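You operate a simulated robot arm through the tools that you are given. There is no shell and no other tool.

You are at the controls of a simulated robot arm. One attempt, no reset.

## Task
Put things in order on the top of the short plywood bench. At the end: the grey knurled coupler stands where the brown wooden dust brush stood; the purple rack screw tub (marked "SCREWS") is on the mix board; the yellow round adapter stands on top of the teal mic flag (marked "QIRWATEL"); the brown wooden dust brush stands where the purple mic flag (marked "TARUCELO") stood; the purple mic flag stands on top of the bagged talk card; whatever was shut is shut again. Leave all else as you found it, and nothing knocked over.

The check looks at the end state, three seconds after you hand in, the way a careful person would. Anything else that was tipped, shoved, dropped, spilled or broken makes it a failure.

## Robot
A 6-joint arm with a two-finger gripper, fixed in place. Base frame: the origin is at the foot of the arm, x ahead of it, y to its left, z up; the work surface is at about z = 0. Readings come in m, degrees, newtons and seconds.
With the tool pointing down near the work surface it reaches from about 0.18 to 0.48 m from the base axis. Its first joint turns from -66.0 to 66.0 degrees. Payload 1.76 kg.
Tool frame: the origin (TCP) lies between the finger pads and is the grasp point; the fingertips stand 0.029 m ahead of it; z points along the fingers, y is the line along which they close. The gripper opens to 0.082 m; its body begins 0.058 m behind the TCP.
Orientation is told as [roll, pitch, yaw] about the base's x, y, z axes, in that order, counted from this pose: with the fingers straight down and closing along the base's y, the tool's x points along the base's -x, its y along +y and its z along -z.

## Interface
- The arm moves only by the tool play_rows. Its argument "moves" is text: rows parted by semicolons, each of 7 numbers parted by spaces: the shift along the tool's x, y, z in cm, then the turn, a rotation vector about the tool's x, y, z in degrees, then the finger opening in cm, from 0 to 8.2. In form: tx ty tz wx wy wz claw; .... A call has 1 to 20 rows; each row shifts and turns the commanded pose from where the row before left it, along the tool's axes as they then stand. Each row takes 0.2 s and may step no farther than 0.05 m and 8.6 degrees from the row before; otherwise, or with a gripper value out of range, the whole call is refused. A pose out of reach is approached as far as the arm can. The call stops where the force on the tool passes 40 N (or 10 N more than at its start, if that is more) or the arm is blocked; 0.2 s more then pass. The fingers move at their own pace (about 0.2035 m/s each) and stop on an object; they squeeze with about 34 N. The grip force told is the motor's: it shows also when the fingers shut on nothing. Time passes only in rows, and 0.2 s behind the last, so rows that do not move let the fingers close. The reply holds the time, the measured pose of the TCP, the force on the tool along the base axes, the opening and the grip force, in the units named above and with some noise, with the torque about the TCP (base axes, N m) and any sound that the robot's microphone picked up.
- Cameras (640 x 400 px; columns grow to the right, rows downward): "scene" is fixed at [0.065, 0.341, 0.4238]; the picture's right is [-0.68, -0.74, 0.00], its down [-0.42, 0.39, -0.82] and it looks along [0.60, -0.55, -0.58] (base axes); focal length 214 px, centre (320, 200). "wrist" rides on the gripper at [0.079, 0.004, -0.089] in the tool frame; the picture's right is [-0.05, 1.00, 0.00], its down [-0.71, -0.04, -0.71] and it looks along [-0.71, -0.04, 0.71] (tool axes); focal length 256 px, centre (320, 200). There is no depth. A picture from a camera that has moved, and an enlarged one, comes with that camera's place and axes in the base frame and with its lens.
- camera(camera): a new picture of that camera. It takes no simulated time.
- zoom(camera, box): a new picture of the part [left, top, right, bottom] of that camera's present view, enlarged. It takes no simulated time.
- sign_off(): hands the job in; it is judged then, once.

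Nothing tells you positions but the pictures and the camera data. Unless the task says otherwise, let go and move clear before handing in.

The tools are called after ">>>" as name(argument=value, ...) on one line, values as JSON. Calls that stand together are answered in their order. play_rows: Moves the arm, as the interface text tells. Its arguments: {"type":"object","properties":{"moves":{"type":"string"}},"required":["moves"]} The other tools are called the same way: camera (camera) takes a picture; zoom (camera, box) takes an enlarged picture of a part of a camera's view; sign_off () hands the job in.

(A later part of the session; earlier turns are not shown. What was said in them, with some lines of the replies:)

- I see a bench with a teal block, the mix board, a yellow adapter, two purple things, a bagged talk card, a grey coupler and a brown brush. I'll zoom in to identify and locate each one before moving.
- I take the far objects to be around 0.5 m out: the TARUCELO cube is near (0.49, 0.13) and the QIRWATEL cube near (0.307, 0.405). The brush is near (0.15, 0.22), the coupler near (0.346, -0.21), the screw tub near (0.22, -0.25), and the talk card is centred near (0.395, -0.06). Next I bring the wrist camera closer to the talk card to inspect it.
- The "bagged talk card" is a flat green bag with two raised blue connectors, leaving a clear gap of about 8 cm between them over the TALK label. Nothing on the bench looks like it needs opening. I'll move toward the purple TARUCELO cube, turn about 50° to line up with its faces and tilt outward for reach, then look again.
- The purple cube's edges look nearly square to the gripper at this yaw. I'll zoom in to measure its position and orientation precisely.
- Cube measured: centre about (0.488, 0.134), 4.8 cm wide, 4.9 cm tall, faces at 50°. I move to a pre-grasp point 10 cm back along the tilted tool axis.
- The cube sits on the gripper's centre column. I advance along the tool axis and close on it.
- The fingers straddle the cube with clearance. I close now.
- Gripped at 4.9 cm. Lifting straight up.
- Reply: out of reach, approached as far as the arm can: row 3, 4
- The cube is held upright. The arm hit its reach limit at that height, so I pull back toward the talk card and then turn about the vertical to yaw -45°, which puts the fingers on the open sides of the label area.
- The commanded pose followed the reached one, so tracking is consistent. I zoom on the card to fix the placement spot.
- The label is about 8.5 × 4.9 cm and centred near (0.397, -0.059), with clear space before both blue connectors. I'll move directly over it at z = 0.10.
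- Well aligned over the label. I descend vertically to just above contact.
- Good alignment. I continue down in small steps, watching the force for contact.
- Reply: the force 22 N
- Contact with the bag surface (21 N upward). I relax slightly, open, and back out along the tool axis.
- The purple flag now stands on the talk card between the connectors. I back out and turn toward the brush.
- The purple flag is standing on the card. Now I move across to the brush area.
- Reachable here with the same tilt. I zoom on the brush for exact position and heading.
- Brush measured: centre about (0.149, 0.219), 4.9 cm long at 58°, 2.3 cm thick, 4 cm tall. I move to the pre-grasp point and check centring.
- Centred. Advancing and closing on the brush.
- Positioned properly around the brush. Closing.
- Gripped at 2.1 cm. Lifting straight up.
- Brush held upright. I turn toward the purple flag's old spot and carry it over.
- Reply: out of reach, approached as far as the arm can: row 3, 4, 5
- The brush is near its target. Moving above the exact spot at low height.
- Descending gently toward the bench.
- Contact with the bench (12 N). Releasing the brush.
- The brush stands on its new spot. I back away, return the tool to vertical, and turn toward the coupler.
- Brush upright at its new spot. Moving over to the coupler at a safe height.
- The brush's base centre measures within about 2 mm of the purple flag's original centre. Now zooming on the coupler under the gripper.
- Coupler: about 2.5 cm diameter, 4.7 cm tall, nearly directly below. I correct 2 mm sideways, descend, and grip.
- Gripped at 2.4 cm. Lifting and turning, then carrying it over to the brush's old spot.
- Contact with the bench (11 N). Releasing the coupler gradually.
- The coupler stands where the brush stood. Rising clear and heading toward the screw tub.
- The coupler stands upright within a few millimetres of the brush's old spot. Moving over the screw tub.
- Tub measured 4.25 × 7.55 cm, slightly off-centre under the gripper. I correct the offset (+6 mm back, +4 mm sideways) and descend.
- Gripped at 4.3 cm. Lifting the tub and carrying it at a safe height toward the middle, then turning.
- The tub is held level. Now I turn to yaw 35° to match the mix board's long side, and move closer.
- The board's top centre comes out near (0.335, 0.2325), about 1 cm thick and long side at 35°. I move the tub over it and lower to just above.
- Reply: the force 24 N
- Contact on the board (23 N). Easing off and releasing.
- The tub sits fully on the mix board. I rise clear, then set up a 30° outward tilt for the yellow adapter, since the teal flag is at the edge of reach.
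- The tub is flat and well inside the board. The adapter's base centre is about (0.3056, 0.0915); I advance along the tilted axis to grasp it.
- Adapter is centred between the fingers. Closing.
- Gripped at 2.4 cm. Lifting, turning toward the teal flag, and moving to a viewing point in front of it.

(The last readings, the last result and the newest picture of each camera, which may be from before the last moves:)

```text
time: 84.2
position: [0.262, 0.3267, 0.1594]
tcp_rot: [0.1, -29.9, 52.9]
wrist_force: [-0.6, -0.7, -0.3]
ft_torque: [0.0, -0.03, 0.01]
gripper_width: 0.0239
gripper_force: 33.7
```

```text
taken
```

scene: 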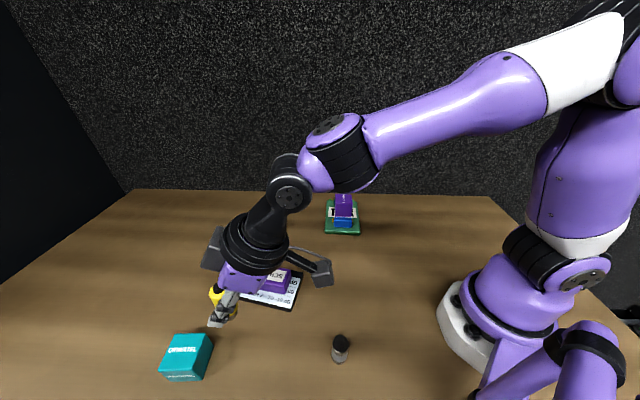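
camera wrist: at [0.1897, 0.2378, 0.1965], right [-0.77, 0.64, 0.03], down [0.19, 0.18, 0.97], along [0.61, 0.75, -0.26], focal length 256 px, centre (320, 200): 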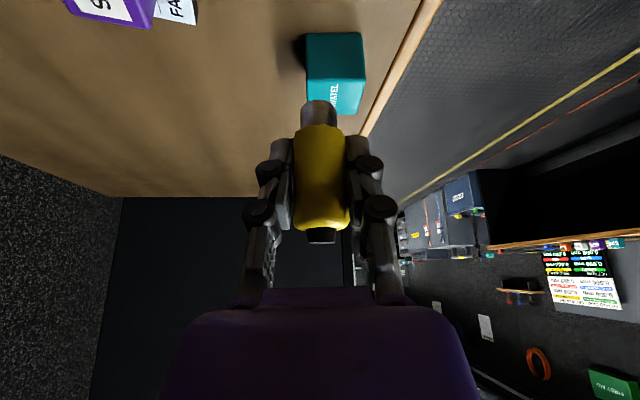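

>>> zoom(camera="wrist", box=[272, 20, 400, 120])

>>> zoom(camera="scene", box=[140, 270, 268, 390])

```text
4.00 times, centred on (336, 70) of wrist
camera zoom: at [0.1897, 0.2378, 0.1965], right [-0.77, 0.64, 0.03], down [0.19, 0.18, 0.97], along [0.61, 0.75, -0.26], focal length 1024 px, centre (256, 720)
```

zoom: 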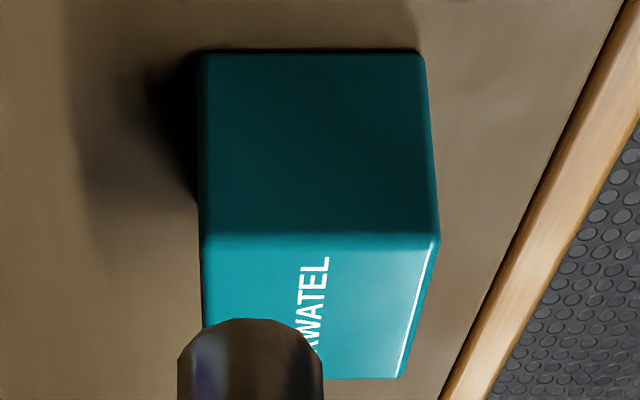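

```text
3.33 times, centred on (204, 330) of scene
camera zoom: at [0.065, 0.3411, 0.4238], right [-0.68, -0.74, 0.0], down [-0.42, 0.39, -0.82], along [0.6, -0.55, -0.58], focal length 715 px, centre (707, -233)
```

zoom: 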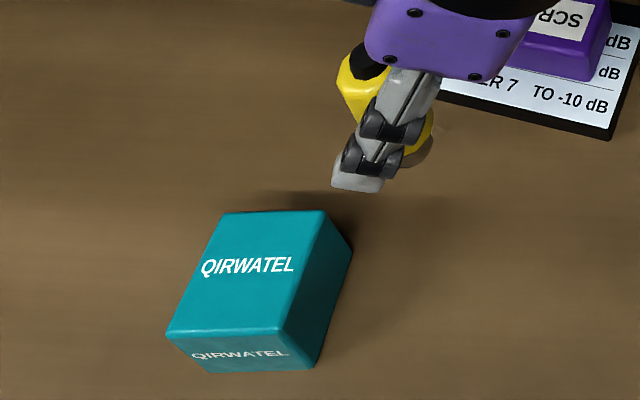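

Teal flag centre is about (0.305, 0.404), top at about 4.8 cm. I move the adapter over it at a hover height of 0.115.

>>> play_rows(moves="-1.713 0.397 2.7 0 0 0 2.0; -1.713 0.397 2.7 0 0 0 2.0; -1.713 0.397 2.7 0 0 0 2.0; 0 0 0 0 0 0 2.0; 0 0 0 0 0 0 2.0")

>>> camera(camera="wrist")

>>> zoom(camera="scene", box=[124, 300, 284, 400])

```text
time: 85.4
position: [0.301, 0.4023, 0.1168]
tcp_rot: [0.1, -30.0, 52.8]
wrist_force: [0.2, 0.4, 0.4]
ft_torque: [-0.01, 0.0, -0.02]
gripper_width: 0.024
gripper_force: 34.1
```

```text
taken
camera wrist: at [0.2302, 0.3139, 0.1538], right [-0.77, 0.64, 0.03], down [0.19, 0.18, 0.97], along [0.61, 0.75, -0.26], focal length 256 px, centre (320, 200)
```

wrist: 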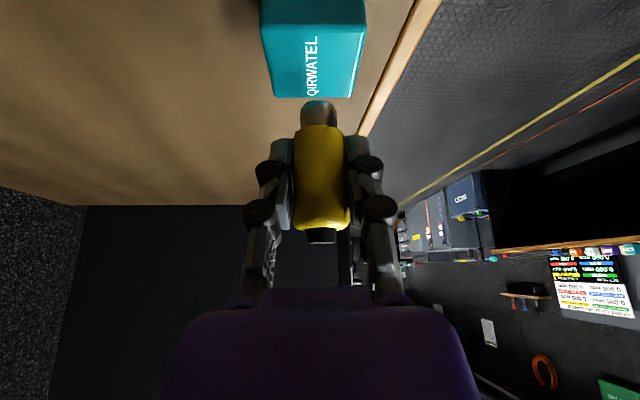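

```text
4.00 times, centred on (204, 350) of scene
camera zoom: at [0.065, 0.3411, 0.4238], right [-0.68, -0.74, 0.0], down [-0.42, 0.39, -0.82], along [0.6, -0.55, -0.58], focal length 858 px, centre (784, -400)
```

zoom: 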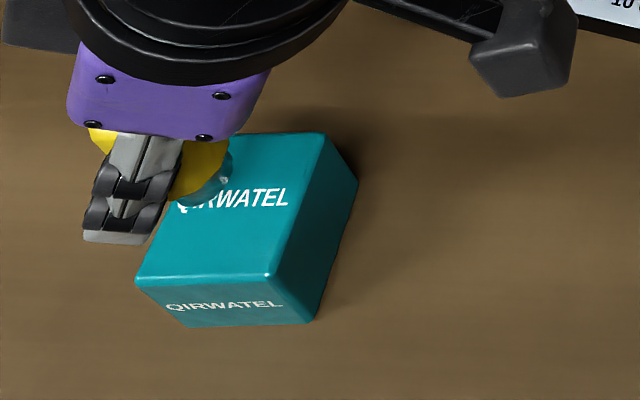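

>>> zoom(camera="wrist", box=[240, 0, 400, 130])

>>> play_rows(moves="0 0 0 0 0 0 2.0")

```text
3.08 times, centred on (320, 65) of wrist
camera zoom: at [0.2302, 0.3139, 0.1538], right [-0.77, 0.64, 0.03], down [0.19, 0.18, 0.97], along [0.61, 0.75, -0.26], focal length 788 px, centre (320, 615)
```

zoom: 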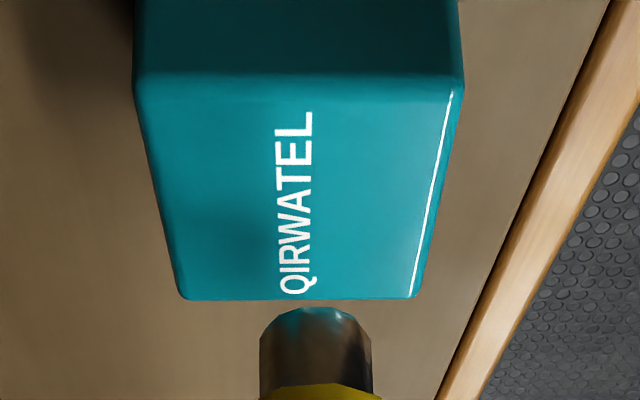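

```text
time: 85.8
position: [0.3007, 0.4019, 0.1153]
tcp_rot: [0.1, -30.0, 52.9]
wrist_force: [-0.9, 0.7, -0.3]
ft_torque: [-0.01, 0.04, -0.01]
gripper_width: 0.024
gripper_force: 34.3
```

Fine correction: about 1 mm forward and 2 mm sideways, then lowering toward the flag's top.

>>> play_rows(moves="-0.087 -0.2 0.05 0 0 0 2.0; 0.55 0 0.95 0 0 0 2.0; 0.55 0 0.95 0 0 0 2.0; 0 0 0 0 0 0 2.0; 0 0 0 0 0 0 2.0")

>>> zoom(camera="scene", box=[124, 300, 284, 400])

>>> camera(camera="wrist")

```text
time: 87.0
position: [0.3044, 0.404, 0.0946]
tcp_rot: [0.1, -29.9, 52.8]
wrist_force: [-0.5, -0.8, -0.4]
ft_torque: [0.0, -0.02, 0.0]
gripper_width: 0.0237
gripper_force: 34.0
```

```text
4.00 times, centred on (204, 350) of scene
camera zoom: at [0.065, 0.341, 0.4238], right [-0.68, -0.74, 0.0], down [-0.42, 0.39, -0.82], along [0.6, -0.55, -0.58], focal length 858 px, centre (784, -400)
```

zoom: 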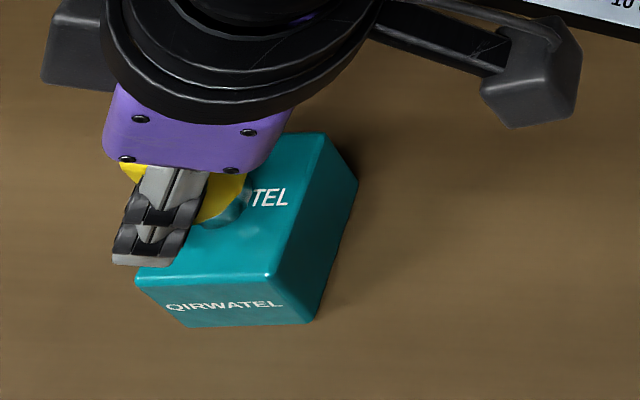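

```text
taken
camera wrist: at [0.232, 0.3145, 0.1312], right [-0.77, 0.64, 0.03], down [0.19, 0.18, 0.97], along [0.61, 0.75, -0.26], focal length 256 px, centre (320, 200)
```

wrist: 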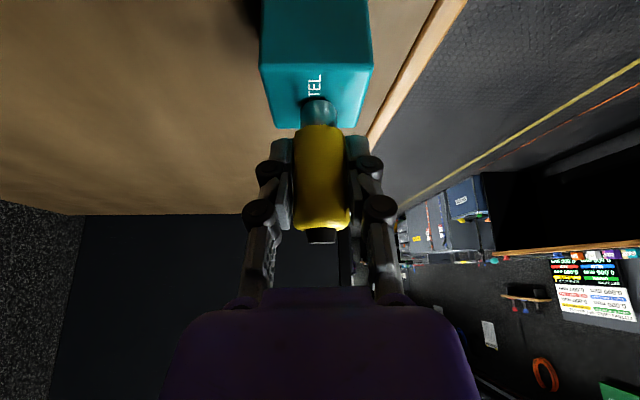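

>>> play_rows(moves="0.1 0 0.173 0 0 0 2.0; 0.05 0 0.087 0 0 0 2.0; 0 0 0 0 0 0 2.0")

>>> zoom(camera="wrist", box=[240, 0, 400, 130])

```text
time: 87.8
position: [0.3031, 0.4035, 0.0906]
tcp_rot: [0.0, -30.1, 52.8]
wrist_force: [-0.3, -0.8, 1.0]
ft_torque: [-0.01, -0.03, 0.01]
gripper_width: 0.0237
gripper_force: 33.9
```

```text
3.08 times, centred on (320, 65) of wrist
camera zoom: at [0.2317, 0.3149, 0.1292], right [-0.77, 0.64, 0.03], down [0.19, 0.18, 0.97], along [0.61, 0.75, -0.26], focal length 788 px, centre (320, 615)
```

zoom: 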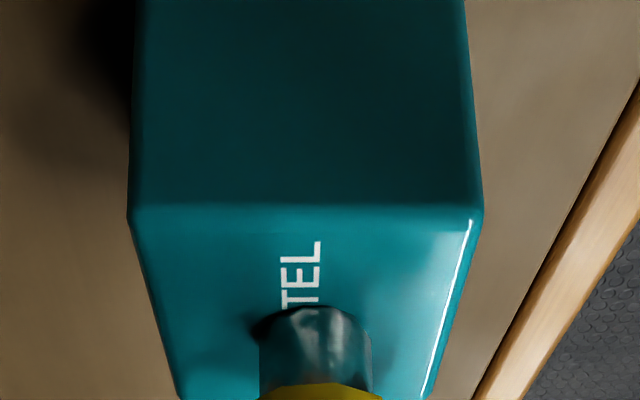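

Very close to the surface now. A 2 mm pull-back for centring, then final small steps down.

>>> play_rows(moves="0.173 -0.1 -0.1 0 0 0 2.0; 0.04 0 0.069 0 0 0 2.0; 0 0 0 0 0 0 2.0")

```text
time: 88.6
position: [0.3028, 0.4014, 0.092]
tcp_rot: [0.1, -30.0, 52.9]
wrist_force: [0.3, 0.1, 5.0]
ft_torque: [0.05, -0.02, -0.01]
gripper_width: 0.0237
gripper_force: 33.6
```

>>> play_rows(moves="0.03 0 0.052 0 0 0 2.0; 0 0 0 0 0 0 2.0")

>>> zoom(camera="wrist", box=[240, 0, 400, 130])

```text
time: 89.2
position: [0.3036, 0.4024, 0.0912]
tcp_rot: [0.0, -30.1, 52.8]
wrist_force: [-0.5, -0.6, 13.5]
ft_torque: [0.01, -0.01, 0.02]
gripper_width: 0.0236
gripper_force: 33.9
```

```text
3.08 times, centred on (320, 65) of wrist
camera zoom: at [0.2314, 0.3129, 0.1286], right [-0.77, 0.64, 0.03], down [0.18, 0.18, 0.97], along [0.61, 0.75, -0.26], focal length 788 px, centre (320, 615)
```

zoom: 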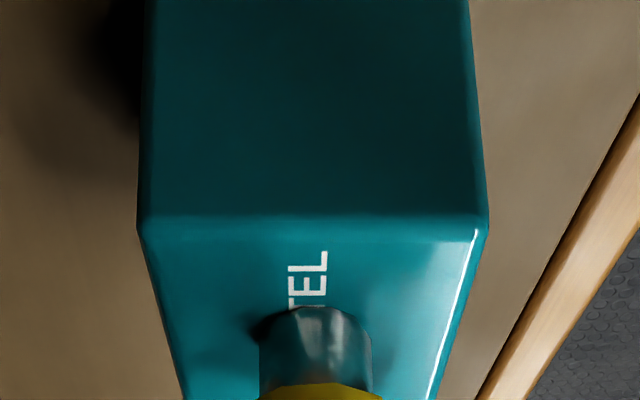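

Contact at 13 N and centred on the flag. Releasing slowly.

>>> play_rows(moves="-0.02 0 -0.035 0 0 0 2.2; 0 0 0 0 0 0 2.45; 0 0 0 0 0 0 2.7; 0 0 0 0 0 0 3.1; 0 0 0 0 0 0 4.0; 0 0 0 0 0 0 5.5; 0 0 0 0 0 0 5.5")

>>> camera(camera="wrist")

>>> zoom(camera="scene", box=[124, 300, 284, 400])

```text
time: 90.8
position: [0.3022, 0.4017, 0.0899]
tcp_rot: [0.0, -30.0, 52.9]
wrist_force: [-0.3, -1.7, 0.1]
ft_torque: [0.0, -0.05, -0.02]
gripper_width: 0.0547
gripper_force: 0.0
```

```text
taken
camera wrist: at [0.2309, 0.3122, 0.1282], right [-0.77, 0.64, 0.03], down [0.19, 0.18, 0.97], along [0.61, 0.75, -0.26], focal length 256 px, centre (320, 200)
```

wrist: 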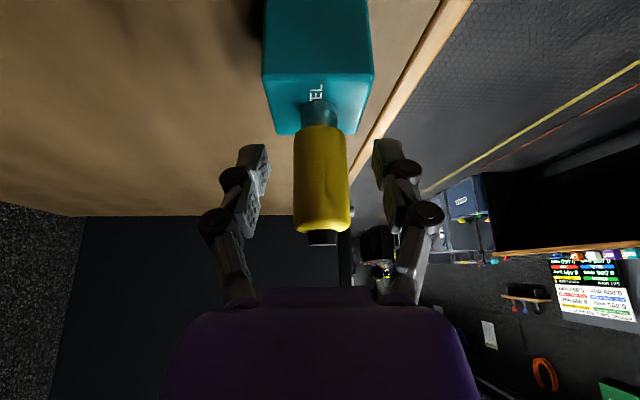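

```text
4.00 times, centred on (204, 350) of scene
camera zoom: at [0.065, 0.341, 0.4238], right [-0.68, -0.74, 0.0], down [-0.42, 0.39, -0.82], along [0.6, -0.55, -0.58], focal length 858 px, centre (784, -400)
```

zoom: 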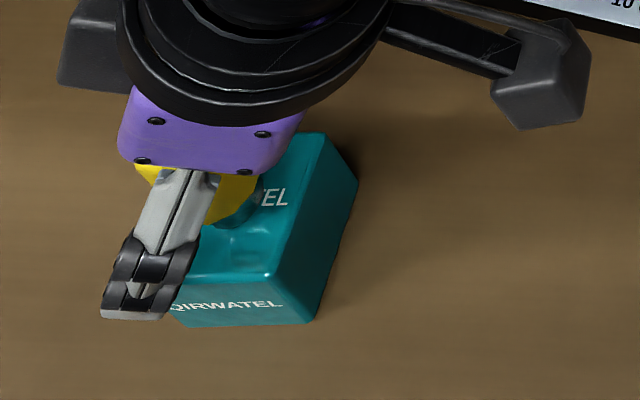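

The adapter stands freely on the teal flag. Backing out along the tool axis.

>>> play_rows(moves="0 0 -1.5 0 0 0 5.5; 0 0 -2.5 0 0 0 6; 0 0 -3.5 0 0 0 6; 0 0 -3.5 0 0 0 6; 0 0 -2 0 0 0 6; 0 0 0 0 0 0 6")

>>> camera(camera="scene")

>>> camera(camera="wrist")

```text
time: 92.2
position: [0.2626, 0.3474, 0.2029]
tcp_rot: [0.0, -30.0, 53.0]
wrist_force: [-0.6, 0.2, 1.0]
ft_torque: [-0.03, 0.0, 0.01]
gripper_width: 0.0601
gripper_force: 0.1
```

```text
taken
```

scene: 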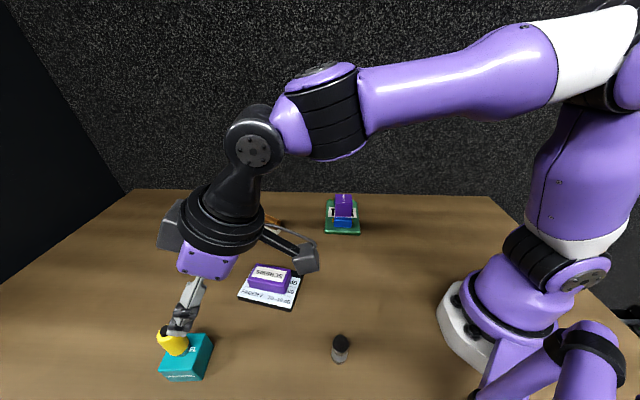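

```text
taken
camera wrist: at [0.1921, 0.2593, 0.2406], right [-0.77, 0.64, 0.03], down [0.19, 0.18, 0.97], along [0.61, 0.75, -0.26], focal length 256 px, centre (320, 200)
```

wrist: 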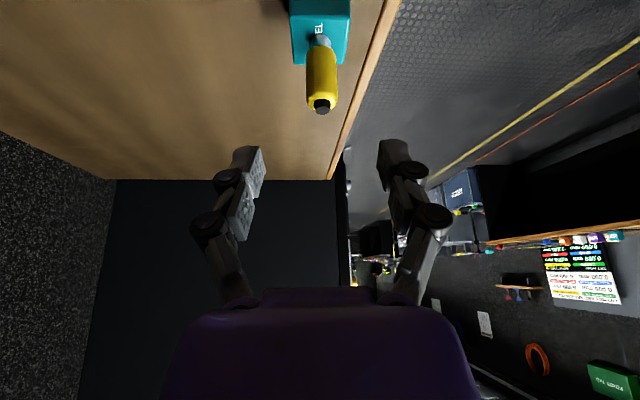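

The adapter is upright on the flag. I return the tool to vertical and pull the arm away from everything for a full inspection.

>>> play_rows(moves="0 0 0 0 7.5 0 6; 0 0 0 0 7.5 0 6; 0 0 0 0 7.5 0 6; 0 0 0 0 7.5 0 6; 2.92 -2.14 -1.45 0 0 0 6; 2.92 -2.14 -1.45 0 0 0 6; 2.92 -2.14 -1.45 0 0 0 6; 2.92 -2.14 -1.45 0 0 0 6; 2.92 -2.14 -1.45 0 0 0 6; 2.92 -2.14 -1.45 0 0 0 6; 0 0 0 0 0 6.5 8.2; 0 0 0 0 0 6.5 8.2; 0 0 0 0 0 6.5 8.2; 0 0 0 0 0 6.5 8.2; 0 0 0 0 0 6.5 8.2; 0 0 0 0 0 6.5 8.2; 0 0 0 0 0 6.5 8.2; 0 0 0 0 0 6.5 8.2; 0 0 0 0 0 0 8.2")

>>> camera(camera="scene")

>>> camera(camera="wrist")

```text
time: 96.2
position: [0.2597, 0.1311, 0.2889]
tcp_rot: [0.1, 0.0, 0.9]
wrist_force: [0.6, 0.5, -0.2]
ft_torque: [0.01, -0.01, 0.03]
gripper_width: 0.0821
gripper_force: 0.0
```

```text
taken
```

scene: 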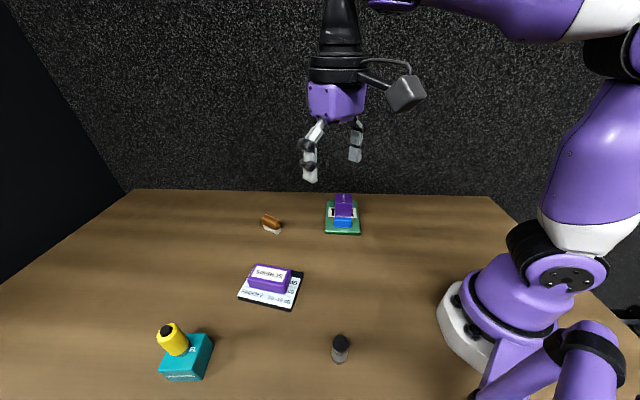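

```text
taken
camera wrist: at [0.1814, 0.1334, 0.3794], right [0.04, 1.0, 0.0], down [0.71, -0.03, 0.71], along [0.71, -0.03, -0.71], focal length 256 px, centre (320, 200)
```

wrist: 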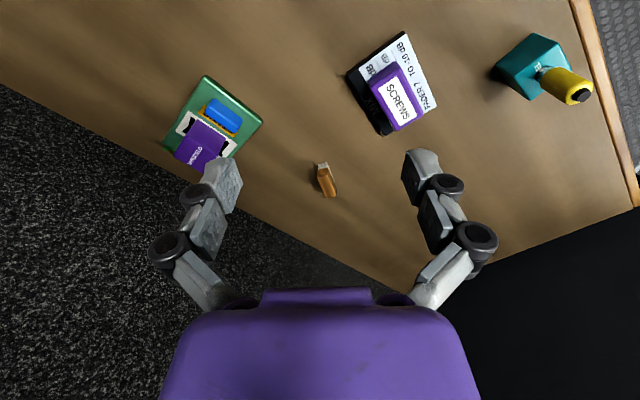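

>>> zoom(camera="scene", box=[302, 190, 382, 240])

>>> zoom(camera="scene", box=[140, 310, 284, 400])

>>> zoom(camera="scene", box=[222, 200, 318, 310])

>>> zoom(camera="scene", box=[292, 320, 388, 380])

>>> zoom(camera="wrist", box=[140, 60, 300, 200])

```text
8.00 times, centred on (342, 215) of scene
camera zoom: at [0.065, 0.341, 0.4238], right [-0.68, -0.74, 0.0], down [-0.42, 0.39, -0.82], along [0.6, -0.55, -0.58], focal length 1716 px, centre (144, 80)
```

zoom: 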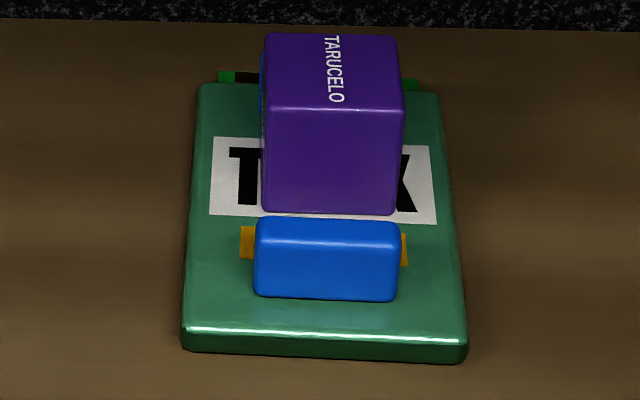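

```text
4.44 times, centred on (212, 355) of scene
camera zoom: at [0.065, 0.341, 0.4238], right [-0.68, -0.74, 0.0], down [-0.42, 0.39, -0.82], along [0.6, -0.55, -0.58], focal length 953 px, centre (800, -489)
```

zoom: 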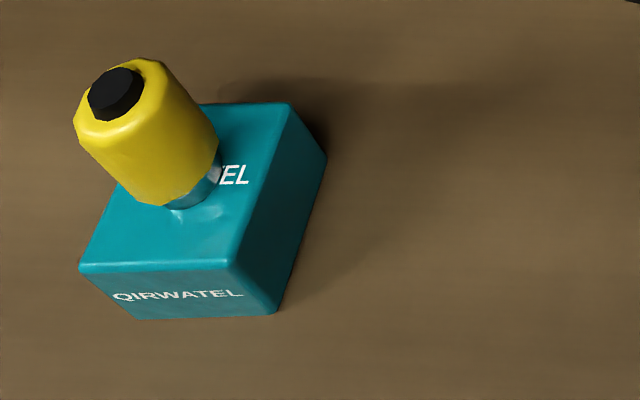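

```text
3.64 times, centred on (270, 255) of scene
camera zoom: at [0.065, 0.341, 0.4238], right [-0.68, -0.74, 0.0], down [-0.42, 0.39, -0.82], along [0.6, -0.55, -0.58], focal length 780 px, centre (502, 0)
```

zoom: 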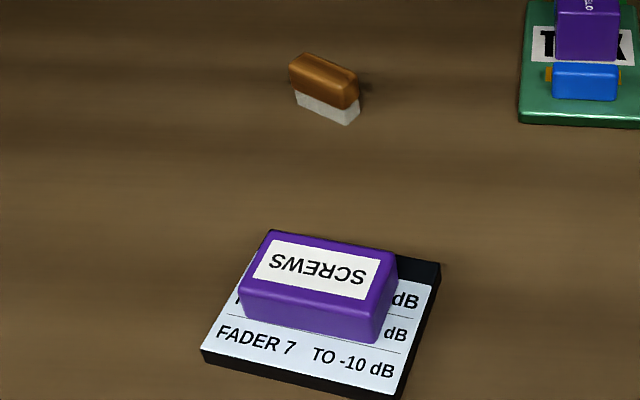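

```text
6.67 times, centred on (340, 350) of scene
camera zoom: at [0.065, 0.341, 0.4238], right [-0.68, -0.74, 0.0], down [-0.42, 0.39, -0.82], along [0.6, -0.55, -0.58], focal length 1430 px, centre (187, -800)
```

zoom: 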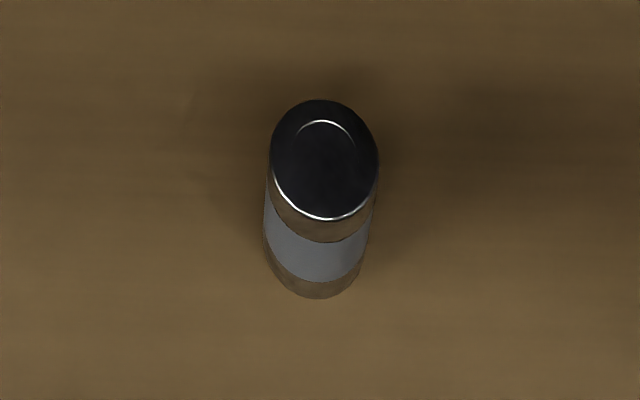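

```text
2.86 times, centred on (220, 130) of wrist
camera zoom: at [0.1814, 0.1334, 0.3794], right [0.04, 1.0, 0.0], down [0.71, -0.03, 0.71], along [0.71, -0.03, -0.71], focal length 731 px, centre (606, 400)
```

zoom: 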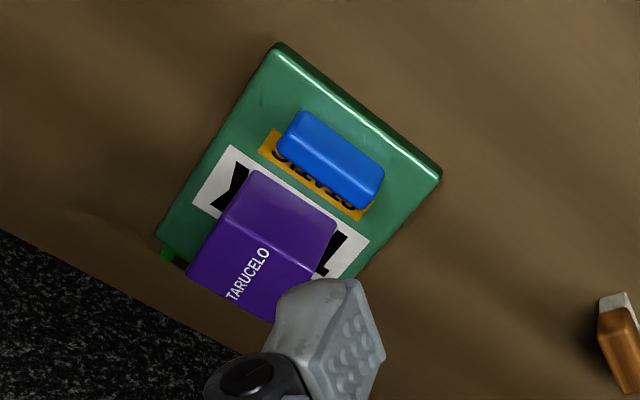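

Everything checks out in the final pictures:
- The purple flag stands on the talk card.
- The brush is on the purple flag's old spot, and the coupler is on the brush's old spot.
- The screw tub lies flat on the mix board, and the adapter is upright on the teal flag.
- The card, the board and the teal flag have not shifted. Nothing was opened, and the arm is clear, so I'm handing in.

>>> sign_off()

```text
The job is handed in.
```

The bench is in the order you asked for, and I've handed the job in. In the last pictures everything was upright and the arm was clear.

- **Grey coupler:** it stands where the brush was, within about 4 mm by my measurement.
- **Screw tub:** it lies flat and fully on the mix board. It sits a little off-centre, roughly 1 cm in from the nearest edge.
- **Yellow adapter:** it stands on top of the teal QIRWATEL flag, close to its centre.
- **Brown brush:** it stands where the purple TARUCELO flag was, within about 2 mm.
- **Purple TARUCELO flag:** it stands on the talk card, over the label between the two blue connectors.

The talk card, mix board and teal flag look unmoved from the start. I saw nothing that needed opening, so there was nothing to shut again.
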